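You operate a simulated robot arm through the tools that you are given. There is no shell and no other tool. Be economical: measure what you need, move in short steps, check, and stop when the job is done.

Carry out the task below with a simulated robot arm. There is one attempt and no reset: what you move stays moved.

JOB
Pencil in the box on the lounge card and file it.
Fine: shade the whole box; card into the green box, lid shut; the pencil goes back. A coat counts when it lies all over at full strength: go over it till it gets no stronger.

Only the result counts: the job must be done as asked and must still hold three seconds after the hand-in. Knocking over, shifting, dropping, spilling or breaking anything else fails it. Lids that push on must go on centred and level and be pressed home; caps that screw on are set level and turned clockwise until they are tight.

ROBOT AND FRAMES
A 6-joint arm with a two-finger parallel gripper, fixed in place. Base frame: the origin is at the foot of the arm, x ahead of it, y to its left, z up. Readings come in cm, degrees, newtons and seconds.
With the tool pointing down near the work surface it reaches from about 36 to 76 cm from the base axis. Its first joint turns from -66.0 to 66.0 degrees. Payload 2.45 kg.
Tool frame: the origin (TCP) lies between the finger pads and is the grasp point; the fingertips stand 2.4 cm ahead of it; z points along the fingers, y is the line along which they close. The gripper opens to 6.8 cm. The fingers are 1.7 cm wide and 1 cm thick; the gripper's body (4 by 7 cm) begins 4.1 cm behind the TCP.
Orientation is that of the tool frame in the base frame, as a unit quaternion [x, y, z, w]. With the fingers straight down and closing along the base's y, the tool's x points along the base's -x, its y along +y and its z along -z.

CONTROLS
- The arm moves only by the tool drive_tool. Its argument "moves" is a list of rows, each a list of 7 numbers: the shift along the tool's x, y, z in units of 150 mm (1.0 is 150 mm), then the turn, a rotation vector about the tool's x, y, z in units of 60 degrees (1.0 is 60 degrees), then the closure, from 0 (fully open) to 1 (shut). In form: [[dx, dy, dz, ax, ay, az, fingers], ...]. A call has 1 to 8 rows; each row is the pose to reach, as a shift and turn from the pose commanded when the call began, along the tool's axes at that moment. A call with a number of a shift or a turn outside -1 to 1 is refused whole. A row lasts 0.2 s, in which the tool goes at most 5 cm and 8.6 degrees; a call with a longer step from one row to the next is refused whole, and so is a gripper value outside its range. A pose out of reach is approached as far as the arm can. The call stops where the force on the tool passes 80 N (or 10 N more than at its start, if that is more) or the arm is blocked; 0.2 s more then pass. Each finger travels about 10.8 cm/s and halts on what it meets, pressing with about 36 N; the grip force reading is that of the motor and also rises with nothing between the fingers. The clock runs only during rows and for 0.2 s after the last one: add rows that repeat a pose to give the fingers time. The reply holds the time, the measured pose of the TCP, the force on the tool along the base axes, the opening and the grip force, in the units named above and with some noise, with the torque about the TCP (base axes, N m) and any sound that the robot's microphone picked up, and new pictures: "show" is both (left out), scene, wrist or none.
- Cameras (640 x 400 px; columns grow to the right, rows downward): "scene" is fixed at [16.76, 41.31, 146.24]; the picture's right is [-0.75, -0.66, 0.00], its down [-0.37, 0.42, -0.83] and it looks along [0.55, -0.62, -0.56] (base axes); focal length 322 px, centre (320, 200). "wrist" rides on the gripper at [8.4, 1.1, -7.5] in the tool frame; the picture's right is [-0.13, 0.99, 0.00], its down [-0.60, -0.08, -0.79] and it looks along [-0.79, -0.10, 0.61] (tool axes); focal length 251 px, centre (320, 200). There is no depth. A picture from a camera that has moved, and an enlarged one, comes with that camera's place and axes in the base frame and with its lens.
- close_up(camera, box): a new picture of the part [left, top, right, bottom] of that camera's present view, enlarged. It takes no simulated time.
- finish_job(): hands the job in; it is judged then, once.

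Work in short steps. Places have to be worked out from the pictures, the camera data and where the tool is seen: move nearer, look again, correct. Check each grasp and each placing, and mend what went wrong. You have 120 turns and 200 pictures in all, those below and enlarged ones among them. Open the gripper and draw the arm clear of the work before you hand the job in, unless the task says otherwise; then end with one line.

The tools are called after "Emit:" by a JSON object that holds its "fn" and its "kwargs". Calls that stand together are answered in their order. drive_tool: Moves the arm, as the interface text tells. Its arguments: {"type":"object","properties":{"moves":{"type":"array","items":{"type":"array","items":{"type":"number"}}},"show":{"type":"string","enum":["both","scene","wrist","none"]}},"required":["moves"]} The other tools are called the same way: close_up (camera, box) takes an enlarged picture of a part of a camera's view; finish_job () hands the job in.

At the start:

```text
t: 0.0
eef_pos: [45.21, 15.4, 128.64]
ee_rot: [0.0, 1.0, 0.001, 0.0]
force: [-0.3, -0.2, 0.2]
torque: [-0.01, 0.0, -0.02]
width: 6.8
gripper_force: 0.0
```

scene: 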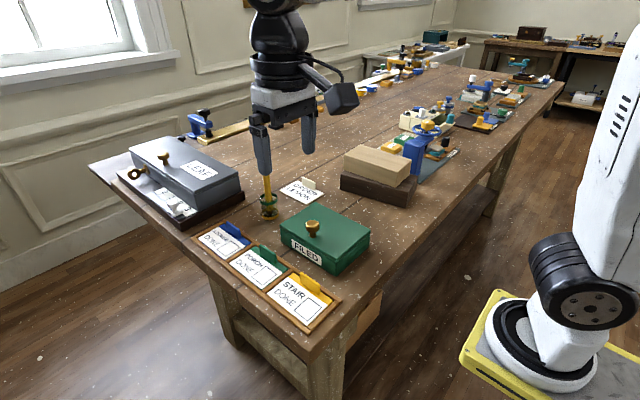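
wrist: 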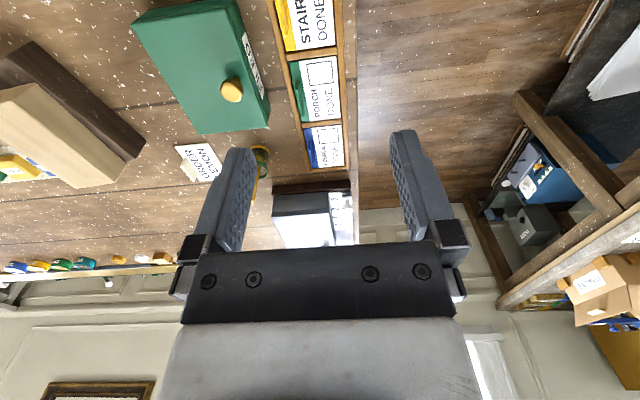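

I'll look closely at the work area first: the cards, the green box, the pencil cup and the grey box.

Emit:
{"fn": "close_up", "kwargs": {"camera": "scene", "box": [180, 200, 380, 330]}}

Emit:
{"fn": "close_up", "kwargs": {"camera": "scene", "box": [80, 120, 340, 280]}}

Emit:
{"fn": "close_up", "kwargs": {"camera": "wrist", "box": [120, 0, 380, 250]}}

```text
3.08 times, centred on (280, 265) of scene
camera zoom: at [16.76, 41.31, 146.24], right [-0.75, -0.66, 0.0], down [-0.37, 0.42, -0.83], along [0.55, -0.62, -0.56], focal length 990 px, centre (443, 0)
```

zoom: 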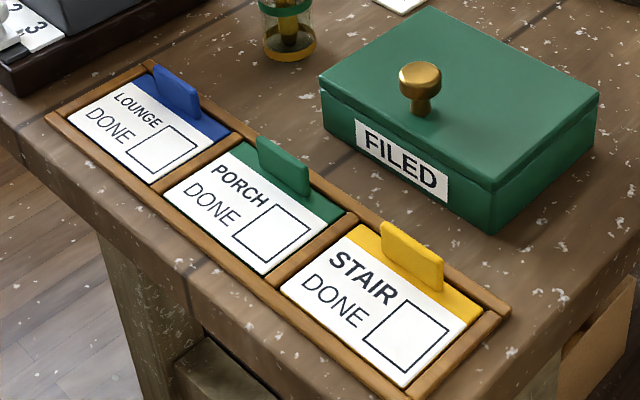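

```text
2.46 times, centred on (210, 200) of scene
camera zoom: at [16.76, 41.31, 146.24], right [-0.75, -0.66, 0.0], down [-0.37, 0.42, -0.83], along [0.55, -0.62, -0.56], focal length 792 px, centre (591, 200)
```

zoom: 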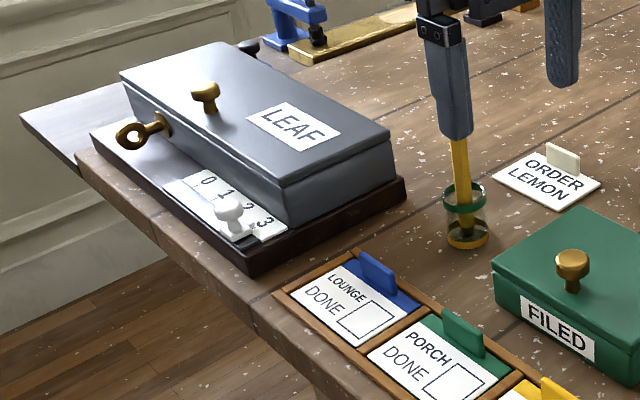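

```text
1.60 times, centred on (250, 125) of wrist
camera zoom: at [36.87, 16.56, 136.25], right [0.13, 0.99, 0.0], down [0.6, -0.08, 0.79], along [0.79, -0.1, -0.61], focal length 402 px, centre (432, 320)
```

zoom: 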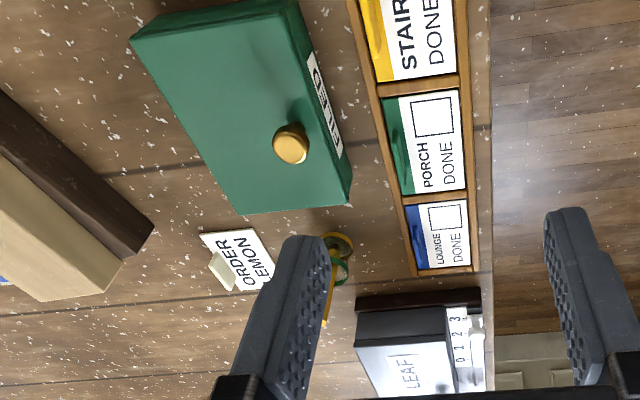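

Triangulating gives a table at about z≈97. The tray lies along x≈42–67 at y≈15, the box knob is at about (53.5, 2.4, 103), and the pencil cup is at about (68, 2). I'll go nearer over the box for a better look.

Emit:
{"fn": "drive_tool", "kwargs": {"moves": [[-0.0, -0.2, 0.1, 0, 0, 0, 0], [-0.0, -0.4, 0.2, 0, 0, 0, 0], [0, -0.6, 0.3, 0, 0, 0, 0], [0, -0.8, 0.4, 0, 0, 0, 0], [0, -0.8, 0.4, 0, 0, 0, 0]], "show": "both"}}

```text
t: 1.2
eef_pos: [45.14, 3.64, 122.49]
ee_rot: [0.0, 1.0, 0.0, 0.0]
force: [0.1, 0.2, -0.2]
torque: [0.05, 0.01, -0.04]
width: 6.79
gripper_force: 0.1
camera wrist: at [36.74, 4.63, 130.06], right [0.13, 0.99, 0.0], down [0.6, -0.08, 0.79], along [0.79, -0.1, -0.61], focal length 251 px, centre (320, 200)
```

scene: 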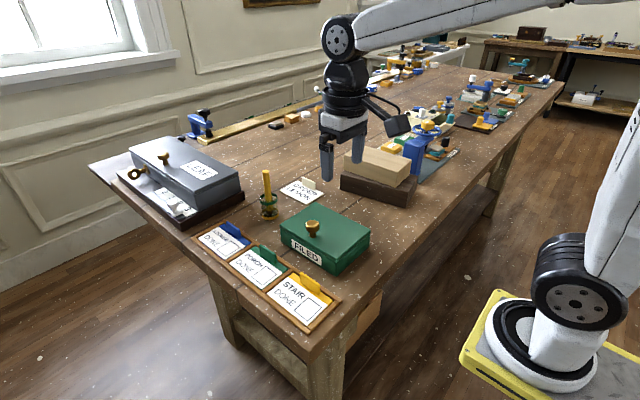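
wrist: 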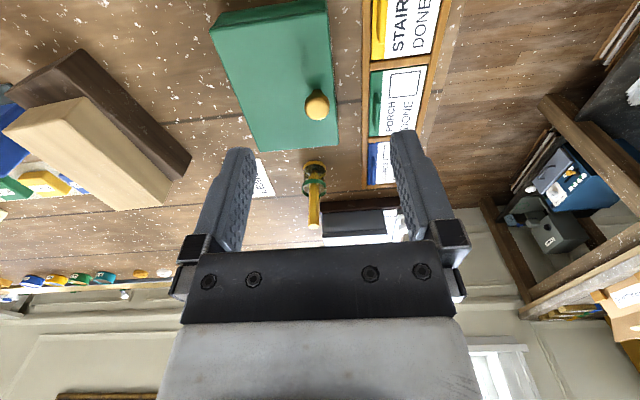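

Emit:
{"fn": "close_up", "kwargs": {"camera": "scene", "box": [180, 160, 340, 260]}}

Emit:
{"fn": "close_up", "kwargs": {"camera": "wrist", "box": [200, 0, 440, 240]}}

Emit:
{"fn": "close_up", "kwargs": {"camera": "scene", "box": [260, 190, 390, 280]}}

```text
4.00 times, centred on (260, 210) of scene
camera zoom: at [16.76, 41.31, 146.24], right [-0.75, -0.66, 0.0], down [-0.37, 0.42, -0.83], along [0.55, -0.62, -0.56], focal length 1288 px, centre (560, 160)
```

zoom: 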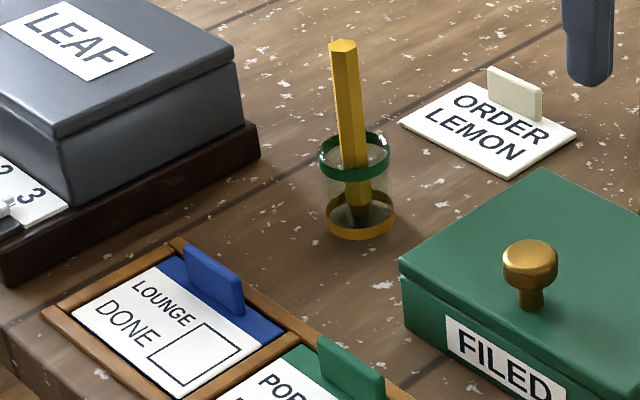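

```text
1.67 times, centred on (320, 120) of wrist
camera zoom: at [36.74, 4.63, 130.06], right [0.13, 0.99, 0.0], down [0.6, -0.08, 0.79], along [0.79, -0.1, -0.61], focal length 419 px, centre (320, 333)
```

zoom: 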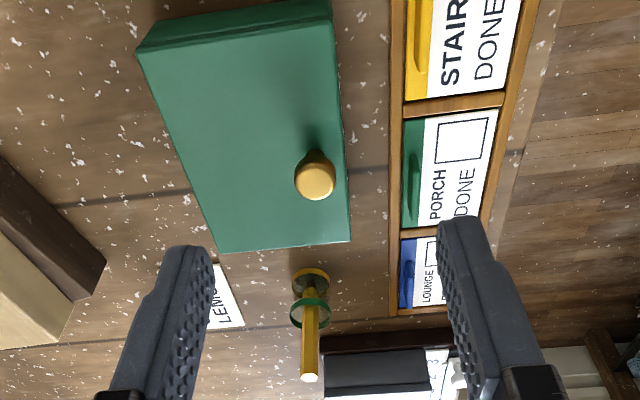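

```text
4.44 times, centred on (325, 235) of scene
camera zoom: at [16.76, 41.31, 146.24], right [-0.75, -0.66, 0.0], down [-0.37, 0.42, -0.83], along [0.55, -0.62, -0.56], focal length 1431 px, centre (298, 44)
```

zoom: 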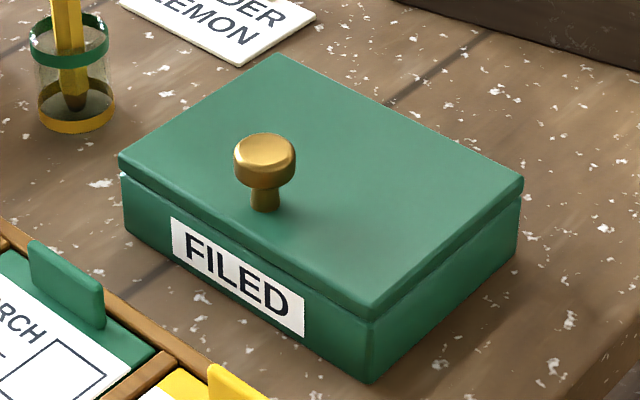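

The green box is hinged at the back (y≈-8). It spans x 45–62 and y -8 to 4, with the lid top at z≈100.3 and the knob at about (53.7, 2). The pencil stands at about (71.6, -0.9) with its top at z≈108.5. I'll move above the pencil with the hand open.

Emit:
{"fn": "drive_tool", "kwargs": {"moves": [[-0.3, -0.06, 0, 0, 0, 0, 0], [-0.6, -0.12, 0, 0, 0, 0, 0], [-0.9, -0.2, 0, 0, 0, 0, 0], [-1, -0.3, 0.2, 0, 0, 0, 0], [-1, -0.3, 0.45, 0, 0, 0, 0], [-1, -0.3, 0.45, 0, 0, 0, 0]], "show": "both"}}

```text
t: 2.6
eef_pos: [60.29, -1.31, 115.87]
ee_rot: [0.001, 1.0, 0.001, 0.0]
force: [0.2, -0.4, 0.1]
torque: [0.0, -0.02, -0.03]
width: 6.78
gripper_force: 0.0
camera wrist: at [51.93, -0.24, 123.46], right [0.13, 0.99, 0.0], down [0.6, -0.08, 0.79], along [0.79, -0.1, -0.61], focal length 251 px, centre (320, 200)
```

scene: 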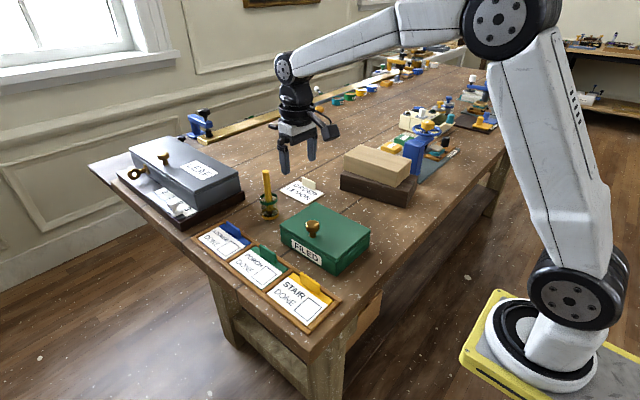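
wrist: 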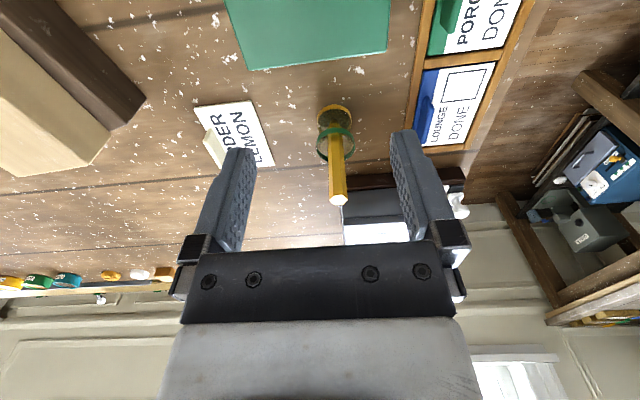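

The wrist view confirms the pencil top at about (71.5, -0.95, 108.5). I'll move over it and then straight down to z≈105.6, keeping the hand open.

Emit:
{"fn": "drive_tool", "kwargs": {"moves": [[-0.3, 0.01, 0.0, 0, 0, 0, 0], [-0.55, 0.024, 0.05, 0, 0, 0, 0], [-0.745, 0.024, 0.1, 0, 0, 0, 0], [-0.745, 0.024, 0.1, 0, 0, 0, 0], [-0.745, 0.024, 0.3, 0, 0, 0, 0], [-0.745, 0.024, 0.5, 0, 0, 0, 0], [-0.745, 0.024, 0.685, 0, 0, 0, 0], [-0.745, 0.024, 0.685, 0, 0, 0, 0]], "show": "both"}}

```text
t: 4.4
eef_pos: [71.59, -0.62, 105.77]
ee_rot: [0.001, 1.0, 0.0, 0.0]
force: [0.3, 0.6, -0.1]
torque: [-0.02, -0.02, -0.01]
width: 6.83
gripper_force: 0.1
camera wrist: at [63.25, 0.47, 113.33], right [0.13, 0.99, 0.0], down [0.6, -0.08, 0.79], along [0.79, -0.1, -0.61], focal length 251 px, centre (320, 200)
```

scene: 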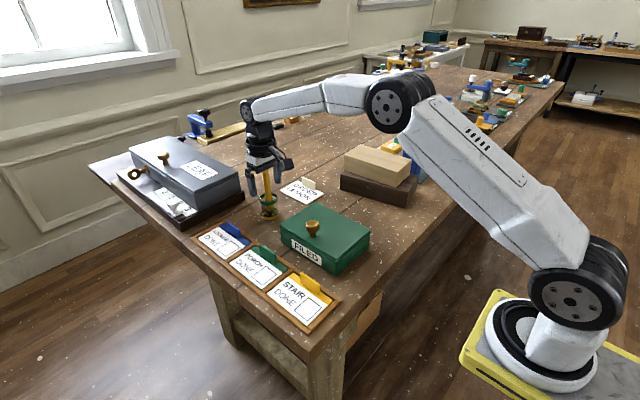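
wrist: 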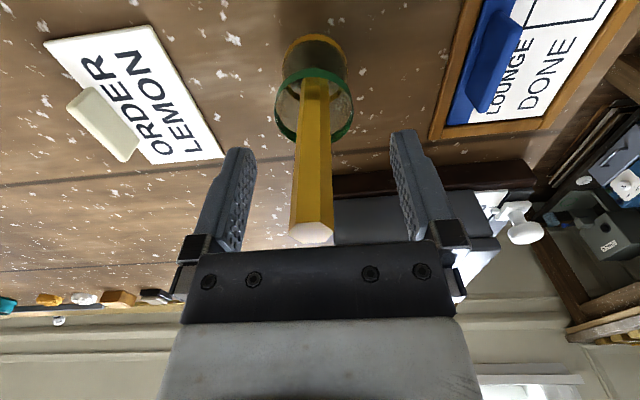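

The pencil is between the fingers, about 0.35 cm to the -y side. I'll centre on it and close.

Emit:
{"fn": "drive_tool", "kwargs": {"moves": [[0.0, -0.023, 0, 0, 0, 0, 0], [0.0, -0.023, 0, 0, 0, 0, 0.4], [0.0, -0.023, 0, 0, 0, 0, 1], [0, -0.023, 0, 0, 0, 0, 1], [0, -0.023, 0, 0, 0, 0, 1]], "show": "wrist"}}

```text
t: 5.6
eef_pos: [71.5, -1.03, 105.88]
ee_rot: [0.0, 1.0, 0.0, 0.001]
force: [0.3, -0.9, 0.8]
torque: [-0.08, 0.02, -0.01]
width: 1.63
gripper_force: 35.6
camera wrist: at [63.17, 0.13, 113.36], right [0.13, 0.99, 0.0], down [0.6, -0.08, 0.79], along [0.79, -0.1, -0.61], focal length 251 px, centre (320, 200)
```

wrist: 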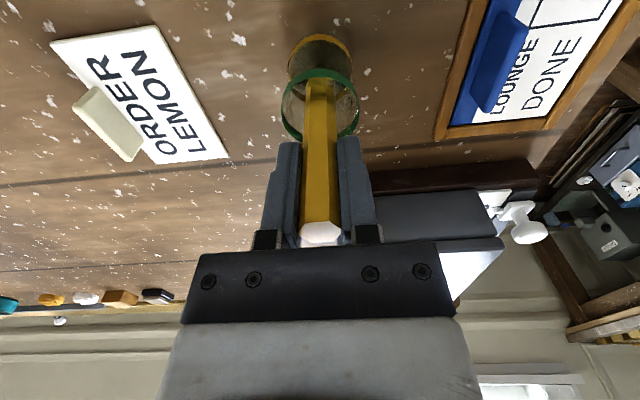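

The pencil is gripped (1.63 cm). I'll lift it straight up 12 cm, clear of the cup.

Emit:
{"fn": "drive_tool", "kwargs": {"moves": [[0.0, 0, -0.1, 0, 0, 0, 1], [0, 0, -0.25, 0, 0, 0, 1], [0, 0, -0.45, 0, 0, 0, 1], [0, 0, -0.65, 0, 0, 0, 1], [0, 0, -0.8, 0, 0, 0, 1], [0, 0, -0.8, 0, 0, 0, 1]], "show": "both"}}

```text
t: 7.0
eef_pos: [71.61, -0.88, 117.76]
ee_rot: [0.0, 1.0, 0.0, 0.0]
force: [0.1, 0.2, -0.6]
torque: [-0.01, -0.01, 0.0]
width: 1.66
gripper_force: 35.1
camera wrist: at [63.28, 0.22, 125.31], right [0.13, 0.99, 0.0], down [0.6, -0.08, 0.79], along [0.79, -0.1, -0.61], focal length 251 px, centre (320, 200)
```

scene: 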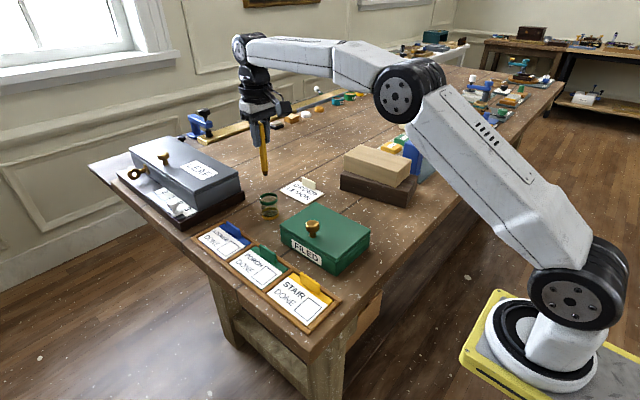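
wrist: 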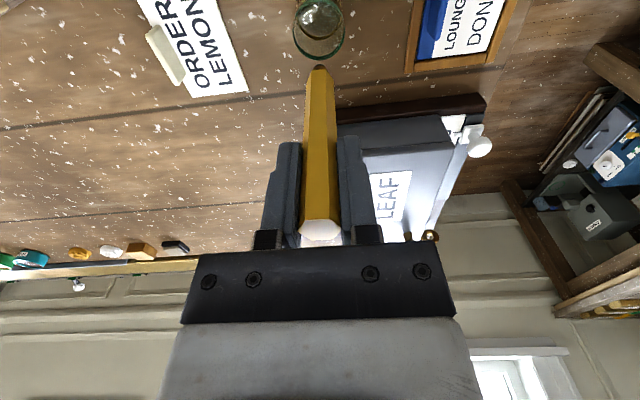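

The tip sits about 10.6 cm below the TCP. I'll move to (60, 11) for a clear look at the lounge card.

Emit:
{"fn": "drive_tool", "kwargs": {"moves": [[0.2, 0.2, 0, 0, 0, 0, 1], [0.4, 0.4, 0, 0, 0, 0, 1], [0.6, 0.6, 0, 0, 0, 0, 1], [0.773, 0.793, 0, 0, 0, 0, 1], [0.773, 0.793, 0, 0, 0, 0, 1]], "show": "both"}}

Emit:
{"fn": "close_up", "kwargs": {"camera": "wrist", "box": [300, 0, 500, 130]}}

Emit:
{"fn": "close_up", "kwargs": {"camera": "scene", "box": [180, 200, 280, 265]}}

```text
t: 8.2
eef_pos: [59.78, 10.82, 117.72]
ee_rot: [0.0, 1.0, 0.001, -0.001]
force: [0.8, -0.2, 0.3]
torque: [0.0, 0.01, -0.01]
width: 1.66
gripper_force: 35.3
camera wrist: at [51.45, 11.98, 125.09], right [0.13, 0.99, 0.0], down [0.6, -0.08, 0.79], along [0.79, -0.1, -0.61], focal length 251 px, centre (320, 200)
```

scene: 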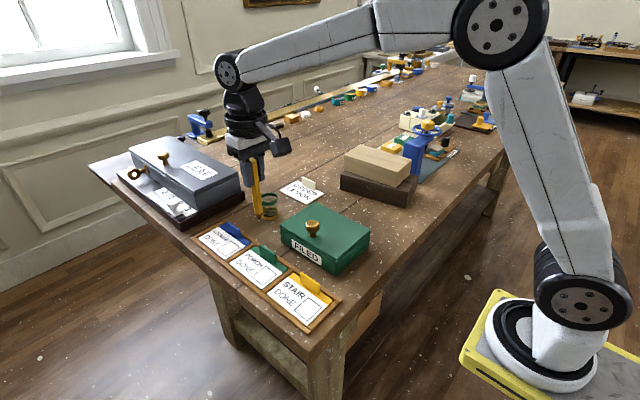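
wrist: 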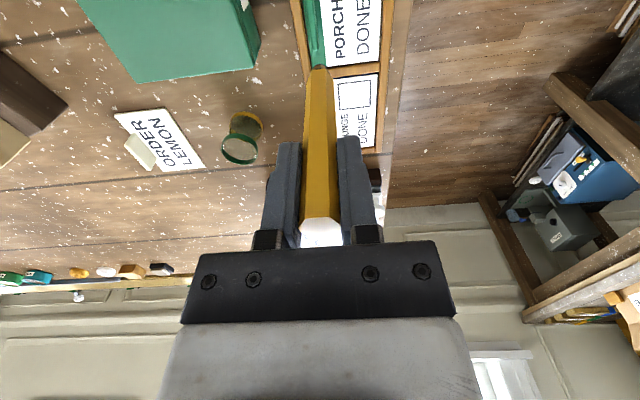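

```text
3.08 times, centred on (400, 65) of wrist
camera zoom: at [51.45, 11.98, 125.09], right [0.13, 0.99, 0.0], down [0.6, -0.08, 0.79], along [0.79, -0.1, -0.61], focal length 774 px, centre (74, 615)
```

zoom: 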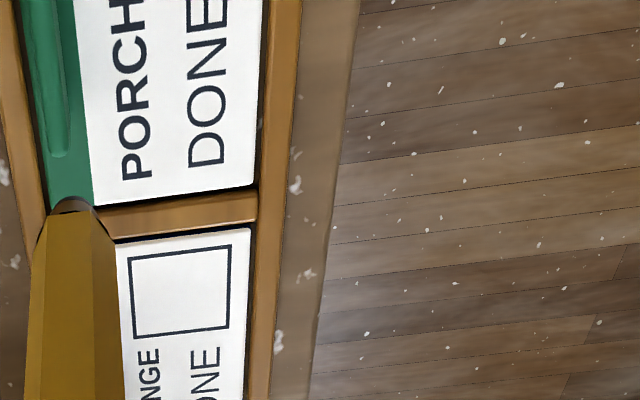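

```text
6.15 times, centred on (230, 232) of scene
camera zoom: at [16.75, 41.31, 146.24], right [-0.75, -0.66, 0.0], down [-0.37, 0.42, -0.83], along [0.55, -0.62, -0.56], focal length 1981 px, centre (874, 0)
```

zoom: 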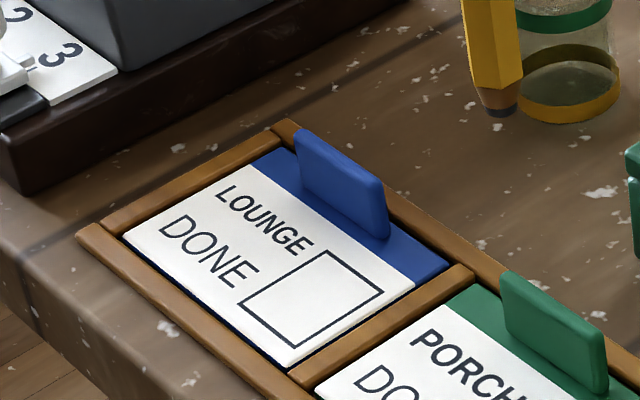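

The square spans x 66.9–70.4 and y 12.25–16.1, and the card surface is at z≈96.15. I'll check how wide the pencil tip is.

Emit:
{"fn": "close_up", "kwargs": {"camera": "scene", "box": [235, 180, 285, 225]}}

Emit:
{"fn": "close_up", "kwargs": {"camera": "wrist", "box": [290, 45, 350, 95]}}

```text
8.89 times, centred on (260, 202) of scene
camera zoom: at [16.75, 41.31, 146.24], right [-0.75, -0.66, 0.0], down [-0.37, 0.42, -0.83], along [0.55, -0.62, -0.56], focal length 2861 px, centre (853, 178)
```

zoom: 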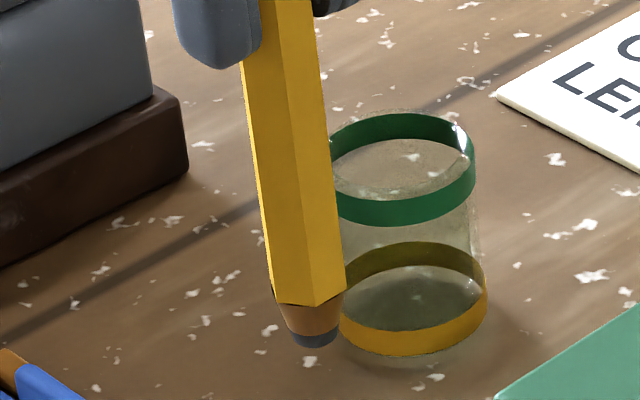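

```text
8.00 times, centred on (320, 70) of wrist
camera zoom: at [51.45, 11.98, 125.09], right [0.13, 0.99, 0.0], down [0.6, -0.08, 0.79], along [0.79, -0.1, -0.61], focal length 2012 px, centre (320, 1240)
```

zoom: 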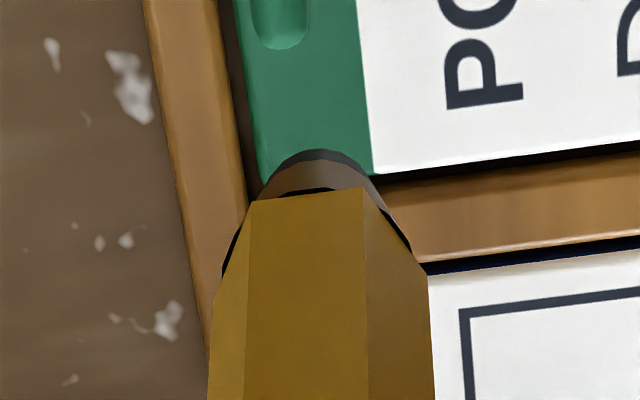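

The tip is a blunt disc about 1.1 cm wide, roughly 10.4–10.6 cm below the TCP. I'll hover about 2 cm above the centre of the square.

Emit:
{"fn": "drive_tool", "kwargs": {"moves": [[-0.2, 0.07, 0.1, 0, 0, 0, 1], [-0.4, 0.15, 0.2, 0, 0, 0, 1], [-0.59, 0.219, 0.35, 0, 0, 0, 1], [-0.59, 0.219, 0.5, 0, 0, 0, 1], [-0.59, 0.219, 0.615, 0, 0, 0, 1], [-0.59, 0.219, 0.615, 0, 0, 0, 1]], "show": "wrist"}}

Emit:
{"fn": "close_up", "kwargs": {"camera": "scene", "box": [185, 195, 275, 260]}}

Emit:
{"fn": "close_up", "kwargs": {"camera": "wrist", "box": [270, 0, 390, 90]}}

```text
t: 9.6
eef_pos: [68.66, 14.17, 108.39]
ee_rot: [0.0, 1.0, 0.0, 0.0]
force: [0.5, -0.4, 0.6]
torque: [0.01, 0.03, 0.04]
width: 1.64
gripper_force: 34.3
camera wrist: at [60.27, 15.23, 115.93], right [0.13, 0.99, 0.0], down [0.6, -0.08, 0.79], along [0.79, -0.1, -0.61], focal length 251 px, centre (320, 200)
```

wrist: 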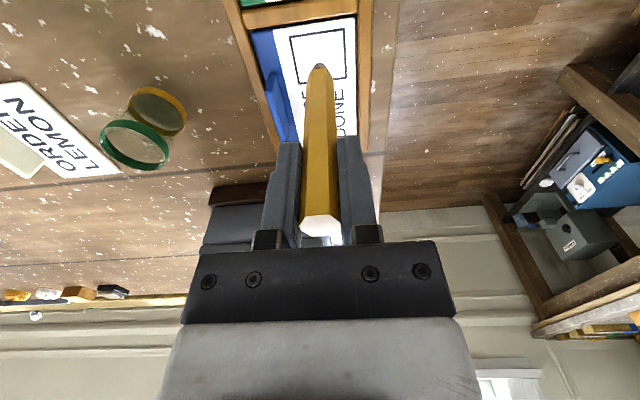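

```text
6.15 times, centred on (230, 228) of scene
camera zoom: at [16.76, 41.31, 146.24], right [-0.75, -0.66, 0.0], down [-0.37, 0.42, -0.83], along [0.55, -0.62, -0.56], focal length 1981 px, centre (874, 31)
```

zoom: 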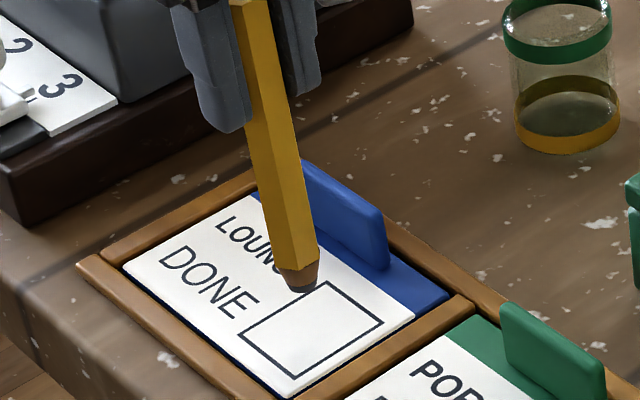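

```text
4.44 times, centred on (330, 45) of wrist
camera zoom: at [60.27, 15.23, 115.93], right [0.13, 0.99, 0.0], down [0.6, -0.08, 0.79], along [0.79, -0.1, -0.61], focal length 1118 px, centre (276, 889)
```

zoom: 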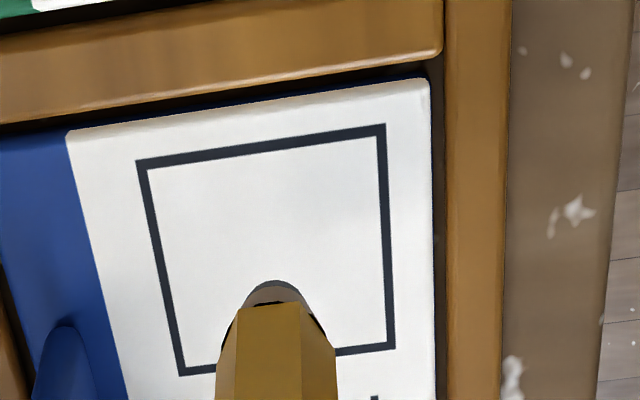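

The hover is centred: the refined square is x 67.05–70.45, y 12.28–16.03, and the tip is at about (68.8, 14.2). I'll descend gently to contact.

Emit:
{"fn": "drive_tool", "kwargs": {"moves": [[0, 0, 0.06, 0, 0, 0, 1], [0, 0, 0.09, 0, 0, 0, 1], [0, 0, 0.105, 0, 0, 0, 1], [0, 0, 0.118, 0, 0, 0, 1]], "show": "none"}}

Emit:
{"fn": "close_up", "kwargs": {"camera": "scene", "box": [185, 195, 275, 260]}}

```text
t: 10.6
eef_pos: [68.76, 14.05, 106.59]
ee_rot: [0.0, 1.0, -0.001, 0.0]
force: [-0.3, 0.1, -0.2]
torque: [-0.01, -0.01, 0.01]
width: 1.63
gripper_force: 35.4
```

```text
6.15 times, centred on (230, 228) of scene
camera zoom: at [16.76, 41.31, 146.24], right [-0.75, -0.66, 0.0], down [-0.37, 0.42, -0.83], along [0.55, -0.62, -0.56], focal length 1981 px, centre (874, 31)
```

zoom: 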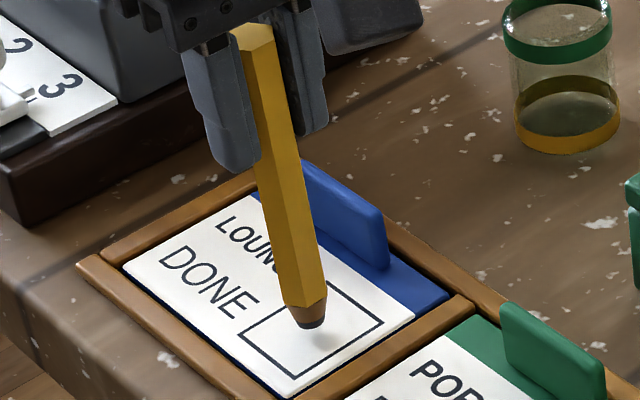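

It's nearly touching and there's still no force. I'll go down another 0.3 cm in small steps.

Emit:
{"fn": "drive_tool", "kwargs": {"moves": [[0, 0, 0.007, 0, 0, 0, 1], [0, 0, 0.014, 0, 0, 0, 1], [0, 0, 0.02, 0, 0, 0, 1]], "show": "none"}}

Emit:
{"fn": "close_up", "kwargs": {"camera": "scene", "box": [200, 215, 260, 260]}}

```text
t: 11.4
eef_pos: [68.75, 14.12, 106.25]
ee_rot: [0.0, 1.0, 0.0, 0.0]
force: [-0.2, 0.1, -0.1]
torque: [-0.03, -0.01, 0.01]
width: 1.66
gripper_force: 34.7
```

```text
8.89 times, centred on (230, 238) of scene
camera zoom: at [16.76, 41.31, 146.24], right [-0.75, -0.66, 0.0], down [-0.37, 0.42, -0.83], along [0.55, -0.62, -0.56], focal length 2861 px, centre (1120, -133)
```

zoom: 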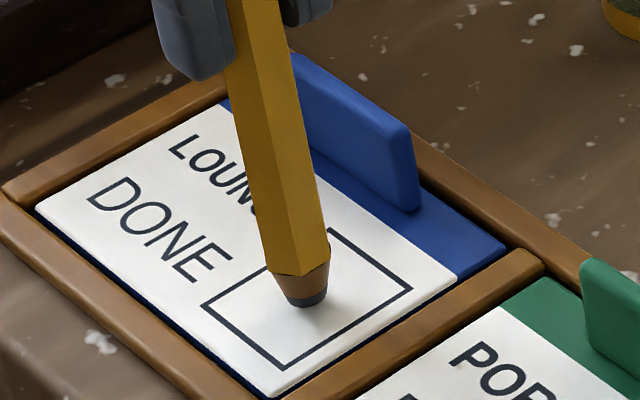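

Still about a few millimetres off. I'll step down further, watching the force.

Emit:
{"fn": "drive_tool", "kwargs": {"moves": [[0, 0, 0.007, 0, 0, 0, 1], [0, 0, 0.014, 0, 0, 0, 1]], "show": "none"}}

Emit:
{"fn": "close_up", "kwargs": {"camera": "scene", "box": [200, 215, 260, 260]}}

```text
t: 12.0
eef_pos: [68.66, 13.99, 106.29]
ee_rot: [0.0, 1.0, 0.0, 0.002]
force: [-1.6, -0.3, 8.3]
torque: [0.25, 0.08, -0.01]
width: 1.61
gripper_force: 35.3
```

```text
8.89 times, centred on (230, 238) of scene
camera zoom: at [16.73, 41.3, 146.24], right [-0.75, -0.66, 0.0], down [-0.37, 0.42, -0.83], along [0.55, -0.62, -0.56], focal length 2861 px, centre (1120, -133)
```

zoom: 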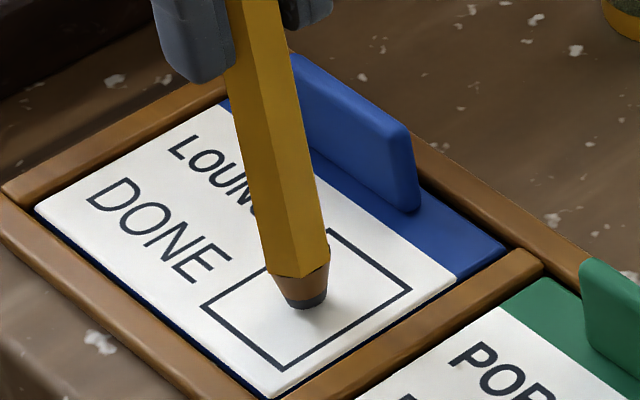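

In contact at about 8 N. I'll make a test stroke along y from the centre and look at the mark.

Emit:
{"fn": "drive_tool", "kwargs": {"moves": [[0, 0.03, -0.004, 0, 0, 0, 1], [0, 0.06, -0.004, 0, 0, 0, 1], [0, 0.09, -0.004, 0, 0, 0, 1], [0, 0.06, -0.004, 0, 0, 0, 1], [0, 0.03, -0.004, 0, 0, 0, 1], [0, 0, -0.004, 0, 0, 0, 1], [0, -0.03, -0.004, 0, 0, 0, 1]], "show": "none"}}

Emit:
{"fn": "close_up", "kwargs": {"camera": "scene", "box": [200, 215, 260, 260]}}

Emit:
{"fn": "close_up", "kwargs": {"camera": "wrist", "box": [270, 0, 390, 90]}}

```text
t: 13.6
eef_pos: [68.72, 13.73, 106.27]
ee_rot: [0.0, 1.0, 0.0, 0.0]
force: [-1.0, 3.7, 8.3]
torque: [0.53, 0.02, -0.03]
width: 1.62
gripper_force: 34.6
```

```text
8.89 times, centred on (230, 238) of scene
camera zoom: at [16.74, 41.32, 146.24], right [-0.75, -0.66, 0.0], down [-0.37, 0.42, -0.83], along [0.55, -0.62, -0.56], focal length 2861 px, centre (1120, -133)
```

zoom: 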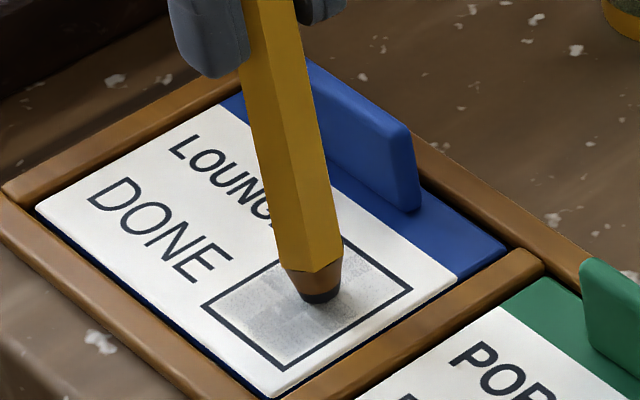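

```text
4.44 times, centred on (330, 45) of wrist
camera zoom: at [60.29, 14.87, 113.8], right [0.13, 0.99, 0.0], down [0.6, -0.08, 0.79], along [0.79, -0.1, -0.61], focal length 1118 px, centre (276, 889)
```

zoom: 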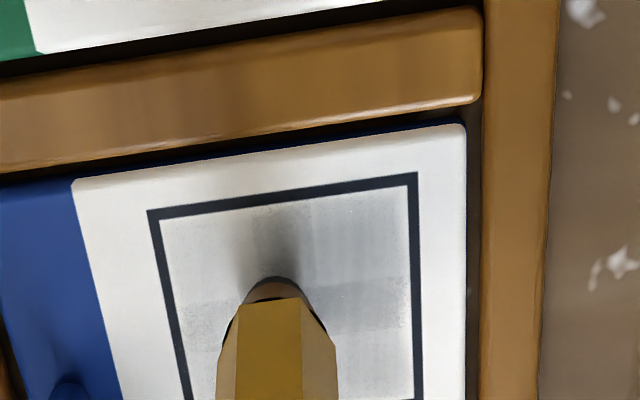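

It deposits lightly over a broad width, so several coats are needed. I'll raster the box in four lanes.

Emit:
{"fn": "drive_tool", "kwargs": {"moves": [[0.08, -0.063, 0, 0, 0, 0, 1], [0.08, 0.13, 0, 0, 0, 0, 1], [0.03, 0.13, 0, 0, 0, 0, 1], [0.03, -0.063, 0, 0, 0, 0, 1], [-0.03, -0.063, 0, 0, 0, 0, 1], [-0.03, 0.13, 0, 0, 0, 0, 1], [-0.087, 0.13, 0, 0, 0, 0, 1], [-0.087, -0.063, 0, 0, 0, 0, 1]], "show": "none"}}

Emit:
{"fn": "close_up", "kwargs": {"camera": "scene", "box": [200, 215, 260, 260]}}

Emit:
{"fn": "close_up", "kwargs": {"camera": "wrist", "box": [270, 0, 390, 90]}}

```text
t: 15.4
eef_pos: [70.05, 12.68, 106.19]
ee_rot: [0.0, 1.0, 0.001, 0.0]
force: [0.2, -0.6, 0.7]
torque: [-0.05, 0.01, 0.04]
width: 1.63
gripper_force: 35.4
```

```text
8.89 times, centred on (230, 238) of scene
camera zoom: at [16.75, 41.31, 146.24], right [-0.75, -0.66, 0.0], down [-0.37, 0.42, -0.83], along [0.55, -0.62, -0.56], focal length 2861 px, centre (1120, -133)
```

zoom: 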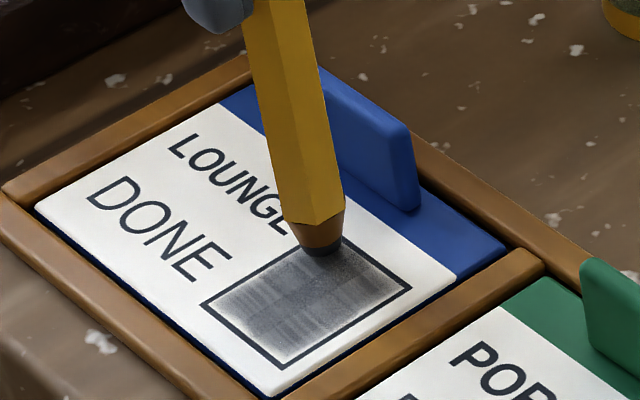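

```text
4.44 times, centred on (330, 45) of wrist
camera zoom: at [61.73, 13.82, 113.81], right [0.13, 0.99, 0.0], down [0.6, -0.08, 0.79], along [0.79, -0.1, -0.61], focal length 1118 px, centre (276, 889)
```

zoom: 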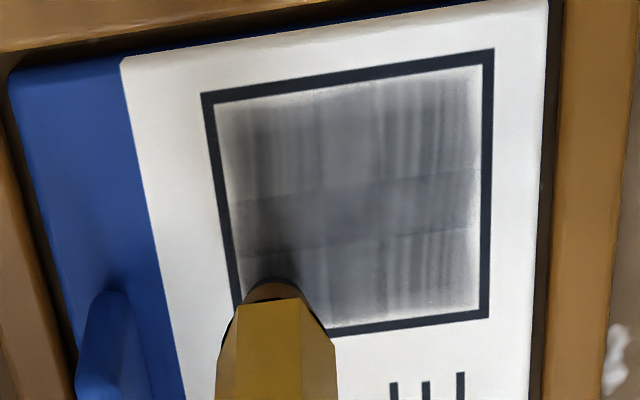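

The first coat is even inside but paler near the edges, and contact is now light. I'll press 0.05 cm more and run lanes along x over a slightly wider range.

Emit:
{"fn": "drive_tool", "kwargs": {"moves": [[-0.017, -0.013, 0.004, 0, 0, 0, 1], [0.183, -0.013, 0.004, 0, 0, 0, 1], [0.183, 0.055, 0.004, 0, 0, 0, 1], [-0.017, 0.055, 0.004, 0, 0, 0, 1], [-0.017, 0.13, 0.004, 0, 0, 0, 1], [0.183, 0.13, 0.004, 0, 0, 0, 1], [0.183, 0.21, 0.004, 0, 0, 0, 1], [-0.017, 0.21, 0.004, 0, 0, 0, 1]], "show": "none"}}

Emit:
{"fn": "close_up", "kwargs": {"camera": "wrist", "box": [250, 0, 370, 90]}}

```text
t: 17.2
eef_pos: [70.12, 15.83, 106.2]
ee_rot: [0.001, 1.0, 0.001, -0.001]
force: [-4.3, 0.2, 7.4]
torque: [-0.23, 0.42, -0.04]
width: 1.61
gripper_force: 35.1
```

```text
4.44 times, centred on (310, 45) of wrist
camera zoom: at [61.74, 16.87, 113.79], right [0.13, 0.99, 0.0], down [0.6, -0.08, 0.79], along [0.79, -0.1, -0.61], focal length 1118 px, centre (364, 889)
```

zoom: 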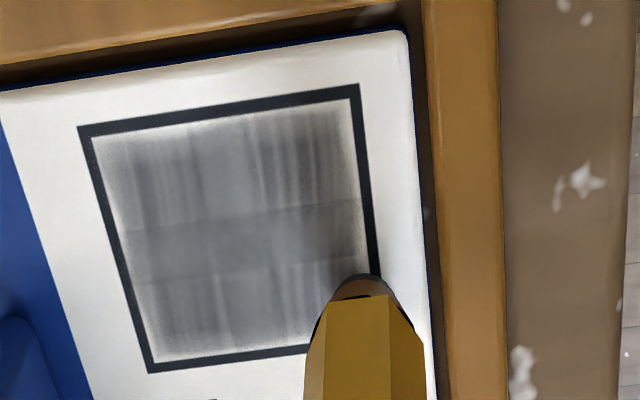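

The pale rim remains. I'll trace the perimeter more slowly to see the effect of speed.

Emit:
{"fn": "drive_tool", "kwargs": {"moves": [[0, -0.075, 0.002, 0, 0, 0, 1], [0, -0.15, 0.002, 0, 0, 0, 1], [0, -0.227, 0.002, 0, 0, 0, 1], [0.067, -0.227, 0.002, 0, 0, 0, 1], [0.133, -0.227, 0.002, 0, 0, 0, 1], [0.2, -0.227, 0.002, 0, 0, 0, 1], [0.2, -0.15, 0.002, 0, 0, 0, 1], [0.2, -0.075, 0.002, 0, 0, 0, 1]], "show": "none"}}

Emit:
{"fn": "close_up", "kwargs": {"camera": "wrist", "box": [250, 0, 370, 90]}}

Emit:
{"fn": "close_up", "kwargs": {"camera": "scene", "box": [200, 215, 260, 260]}}

```text
t: 19.0
eef_pos: [66.98, 14.95, 106.11]
ee_rot: [-0.001, 1.0, 0.0, -0.001]
force: [0.2, -6.2, 10.3]
torque: [-0.64, 0.01, 0.0]
width: 1.63
gripper_force: 35.1
```

```text
4.44 times, centred on (310, 45) of wrist
camera zoom: at [58.74, 16.1, 113.73], right [0.13, 0.99, 0.0], down [0.61, -0.08, 0.79], along [0.79, -0.1, -0.61], focal length 1118 px, centre (364, 889)
```

zoom: 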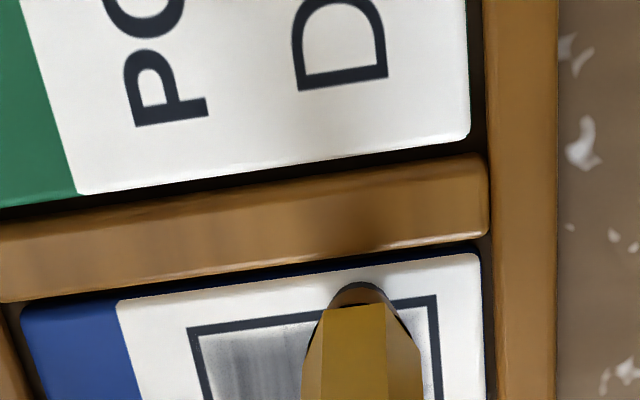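

```text
8.89 times, centred on (230, 238) of scene
camera zoom: at [16.73, 41.28, 146.25], right [-0.75, -0.66, 0.0], down [-0.37, 0.42, -0.83], along [0.55, -0.62, -0.56], focal length 2861 px, centre (1120, -133)
```

zoom: 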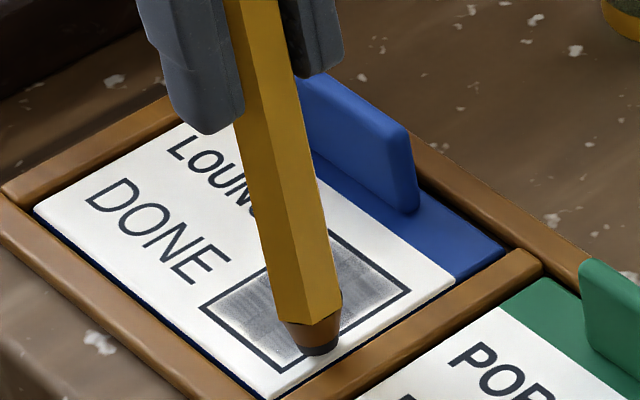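

I'll lift off briefly to inspect the coating properly.

Emit:
{"fn": "drive_tool", "kwargs": {"moves": [[0, 0, -0.1, 0, 0, 0, 1], [0.15, 0, -0.2, 0, 0, 0, 1], [0.25, 0, -0.2, 0, 0, 0, 1]], "show": "none"}}

Emit:
{"fn": "close_up", "kwargs": {"camera": "wrist", "box": [230, 40, 390, 160]}}

Emit:
{"fn": "close_up", "kwargs": {"camera": "scene", "box": [210, 225, 250, 255]}}

```text
t: 19.8
eef_pos: [63.45, 14.87, 109.27]
ee_rot: [0.0, 1.0, 0.0, 0.0]
force: [0.1, 0.6, -0.2]
torque: [-0.01, -0.01, 0.01]
width: 1.6
gripper_force: 35.4
```

```text
3.33 times, centred on (310, 100) of wrist
camera zoom: at [55.1, 15.99, 116.77], right [0.13, 0.99, 0.0], down [0.6, -0.08, 0.79], along [0.79, -0.1, -0.61], focal length 838 px, centre (353, 533)
```

zoom: 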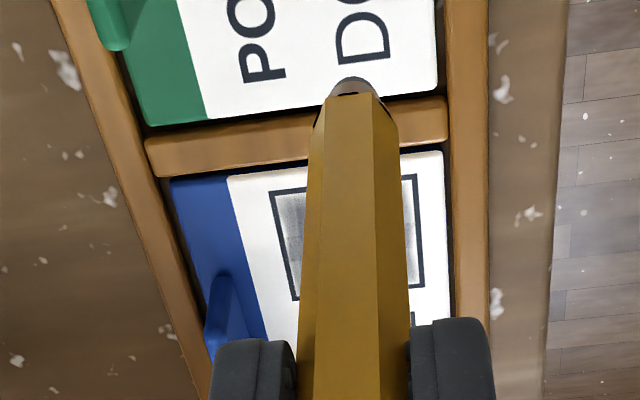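

```text
13.33 times, centred on (230, 240) of scene
camera zoom: at [16.76, 41.31, 146.24], right [-0.75, -0.66, 0.0], down [-0.37, 0.42, -0.83], along [0.55, -0.62, -0.56], focal length 4292 px, centre (1520, -333)
```

zoom: 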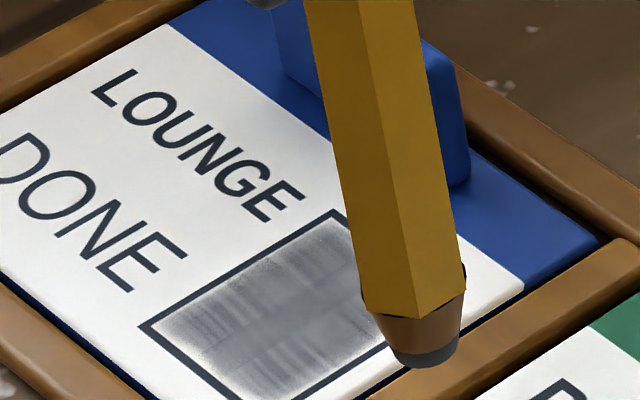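

I'll shift aside for an unobstructed reference view of the coat.

Emit:
{"fn": "drive_tool", "kwargs": {"moves": [[0, -0.15, 0, 0, 0, 0, 1], [0, -0.33, 0, 0, 0, 0, 1], [0, -0.33, 0, 0, 0, 0, 1]], "show": "none"}}

Emit:
{"fn": "close_up", "kwargs": {"camera": "wrist", "box": [350, 30, 510, 150]}}

Emit:
{"fn": "close_up", "kwargs": {"camera": "scene", "box": [205, 220, 255, 257]}}

```text
t: 20.6
eef_pos: [63.23, 9.88, 109.3]
ee_rot: [0.0, 1.0, 0.0, 0.0]
force: [0.5, 0.9, -0.1]
torque: [-0.04, 0.01, 0.02]
width: 1.61
gripper_force: 35.3
```

```text
3.33 times, centred on (430, 90) of wrist
camera zoom: at [54.92, 11.04, 116.77], right [0.13, 0.99, 0.0], down [0.6, -0.08, 0.79], along [0.79, -0.1, -0.61], focal length 838 px, centre (-47, 567)
```

zoom: 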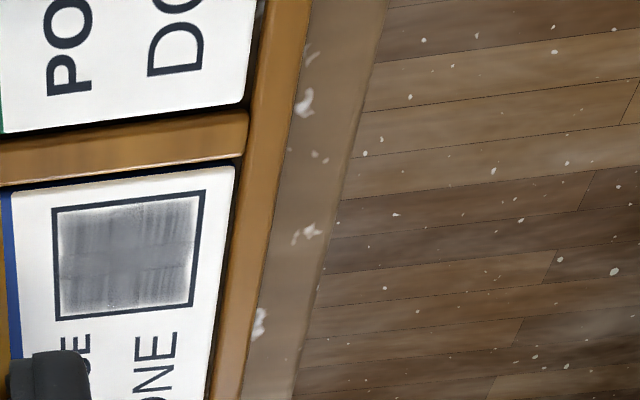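

```text
10.81 times, centred on (230, 238) of scene
camera zoom: at [16.76, 41.31, 146.24], right [-0.75, -0.66, 0.0], down [-0.37, 0.42, -0.83], along [0.55, -0.62, -0.56], focal length 3480 px, centre (1293, -216)
```

zoom: 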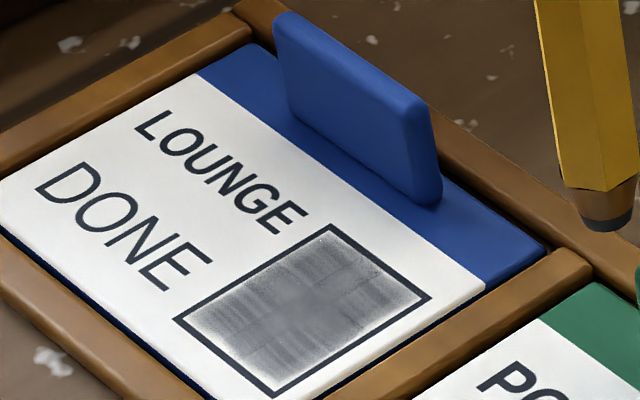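

The centre is mid-grey with a paler rim. I'll go back in contact, a little firmer, and trace the edge lanes.

Emit:
{"fn": "drive_tool", "kwargs": {"moves": [[-0.15, 0.09, 0.1, 0, 0, 0, 1], [-0.275, 0.178, 0.15, 0, 0, 0, 1], [-0.275, 0.178, 0.21, 0, 0, 0, 1], [-0.275, 0.287, 0.21, 0, 0, 0, 1], [-0.275, 0.395, 0.21, 0, 0, 0, 1], [-0.37, 0.395, 0.21, 0, 0, 0, 1], [-0.465, 0.395, 0.21, 0, 0, 0, 1], [-0.465, 0.287, 0.21, 0, 0, 0, 1]], "show": "none"}}

Emit:
{"fn": "close_up", "kwargs": {"camera": "scene", "box": [205, 220, 255, 257]}}

```text
t: 22.4
eef_pos: [70.51, 14.03, 105.88]
ee_rot: [0.0, 1.0, 0.001, 0.0]
force: [0.8, 1.2, 2.7]
torque: [0.17, 0.0, -0.01]
width: 1.45
gripper_force: 33.9
```

```text
10.81 times, centred on (230, 238) of scene
camera zoom: at [16.75, 41.31, 146.24], right [-0.75, -0.66, 0.0], down [-0.37, 0.42, -0.83], along [0.55, -0.62, -0.56], focal length 3480 px, centre (1293, -216)
```

zoom: 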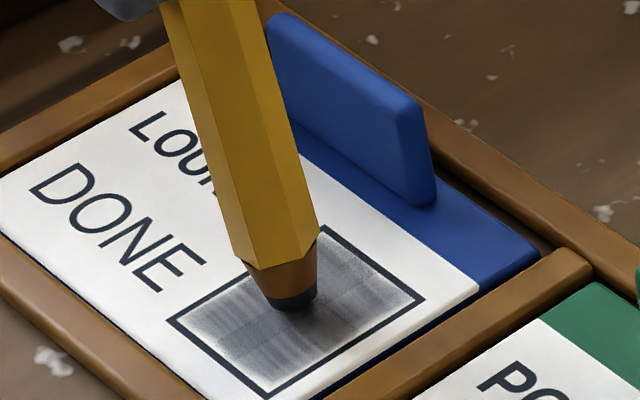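

The pencil has swivelled in the pads (tip lagging in x, width 1.45). I'll lift and check its tilt.

Emit:
{"fn": "drive_tool", "kwargs": {"moves": [[0, 0, -0.1, 0, 0, 0, 1], [0, 0, -0.25, 0, 0, 0, 1], [0, 0, -0.25, 0, 0, 0, 1]], "show": "wrist"}}

Emit:
{"fn": "close_up", "kwargs": {"camera": "scene", "box": [190, 160, 290, 250]}}

```text
t: 23.2
eef_pos: [70.44, 14.24, 109.89]
ee_rot: [0.0, 1.0, 0.0, 0.0]
force: [-0.8, 0.7, 0.2]
torque: [0.0, 0.02, 0.01]
width: 1.46
gripper_force: 33.5
camera wrist: at [62.03, 15.29, 117.41], right [0.13, 0.99, 0.0], down [0.6, -0.08, 0.79], along [0.79, -0.1, -0.61], focal length 251 px, centre (320, 200)
```

wrist: 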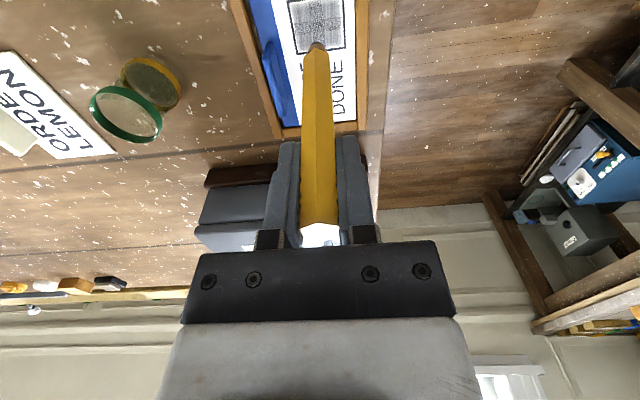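

```text
4.44 times, centred on (240, 205) of scene
camera zoom: at [16.76, 41.31, 146.24], right [-0.75, -0.66, 0.0], down [-0.37, 0.42, -0.83], along [0.55, -0.62, -0.56], focal length 1431 px, centre (676, 178)
```

zoom: 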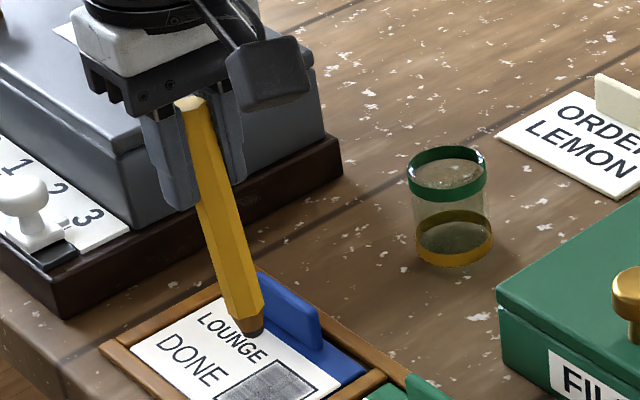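

The tip is about 1.3 cm behind the TCP in x, a tilt of about 7.5°. I'll pitch the tool to set the pencil upright again, then use only y-strokes with light force.

Emit:
{"fn": "drive_tool", "kwargs": {"moves": [[0.04, 0, 0, 0, -0.06, 0, 1], [0.08, 0, 0, 0, -0.125, 0, 1], [0.08, 0, 0, 0, -0.125, 0, 1]], "show": "wrist"}}

Emit:
{"fn": "close_up", "kwargs": {"camera": "scene", "box": [190, 160, 290, 250]}}

```text
t: 24.0
eef_pos: [69.28, 14.09, 109.7]
ee_rot: [0.0, 0.998, 0.0, 0.066]
force: [-0.1, 0.6, -0.8]
torque: [0.03, 0.01, 0.0]
width: 1.46
gripper_force: 34.0
camera wrist: at [59.96, 15.28, 116.13], right [0.13, 0.99, 0.02], down [0.49, -0.08, 0.87], along [0.86, -0.1, -0.5], focal length 251 px, centre (320, 200)
```

wrist: 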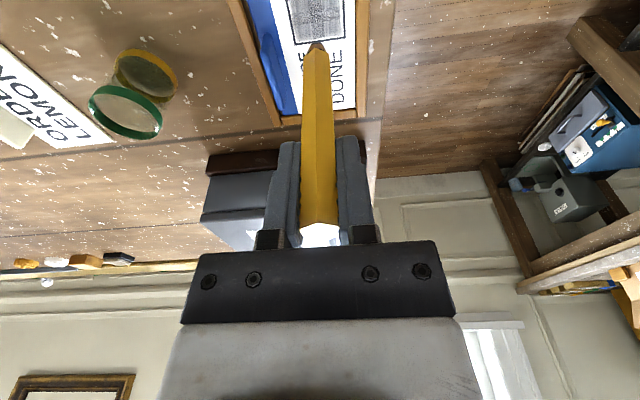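

```text
4.44 times, centred on (240, 205) of scene
camera zoom: at [16.76, 41.31, 146.24], right [-0.75, -0.66, 0.0], down [-0.37, 0.42, -0.83], along [0.55, -0.62, -0.56], focal length 1431 px, centre (676, 178)
```

zoom: 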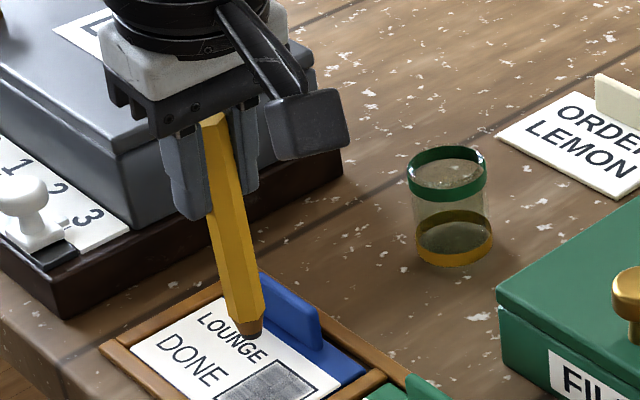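

It's slightly overcorrected (about 1–2°). I'll trim by 1.2° and descend over the far lane of the box.

Emit:
{"fn": "drive_tool", "kwargs": {"moves": [[0, 0, 0, 0, 0.02, 0, 1], [0, 0, 0, 0, 0.02, 0, 1]], "show": "none"}}

Emit:
{"fn": "close_up", "kwargs": {"camera": "wrist", "box": [270, 0, 370, 75]}}

Emit:
{"fn": "close_up", "kwargs": {"camera": "scene", "box": [205, 215, 265, 260]}}

```text
t: 24.6
eef_pos: [69.36, 14.23, 109.68]
ee_rot: [0.0, 0.998, 0.0, 0.055]
force: [0.0, -0.3, -0.2]
torque: [0.0, 0.04, 0.02]
width: 1.44
gripper_force: 33.9
```

```text
5.33 times, centred on (320, 38) of wrist
camera zoom: at [60.19, 15.25, 116.31], right [0.13, 0.99, 0.01], down [0.51, -0.08, 0.85], along [0.85, -0.1, -0.52], focal length 1341 px, centre (320, 1067)
```

zoom: 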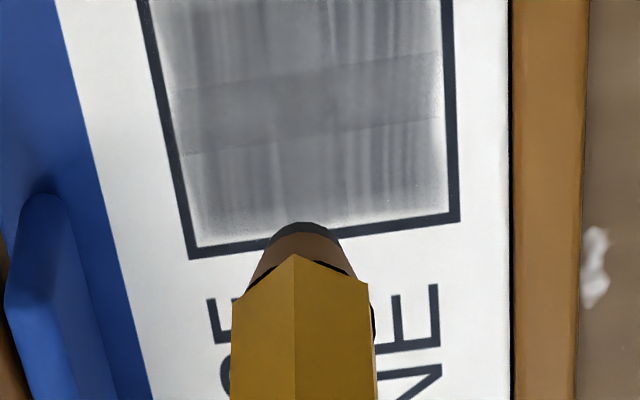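

```text
8.89 times, centred on (235, 238) of scene
camera zoom: at [16.76, 41.31, 146.24], right [-0.75, -0.66, 0.0], down [-0.37, 0.42, -0.83], along [0.55, -0.62, -0.56], focal length 2861 px, centre (1076, -133)
```

zoom: 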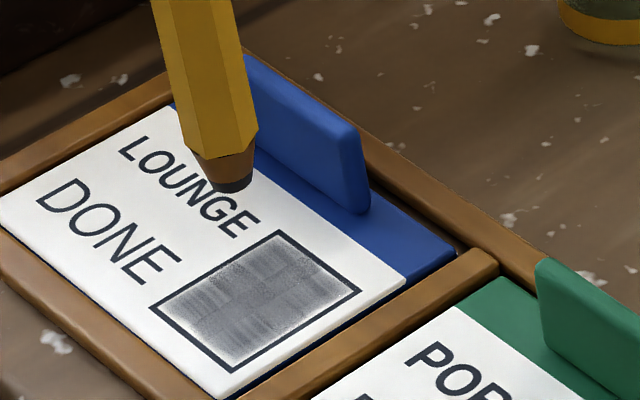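

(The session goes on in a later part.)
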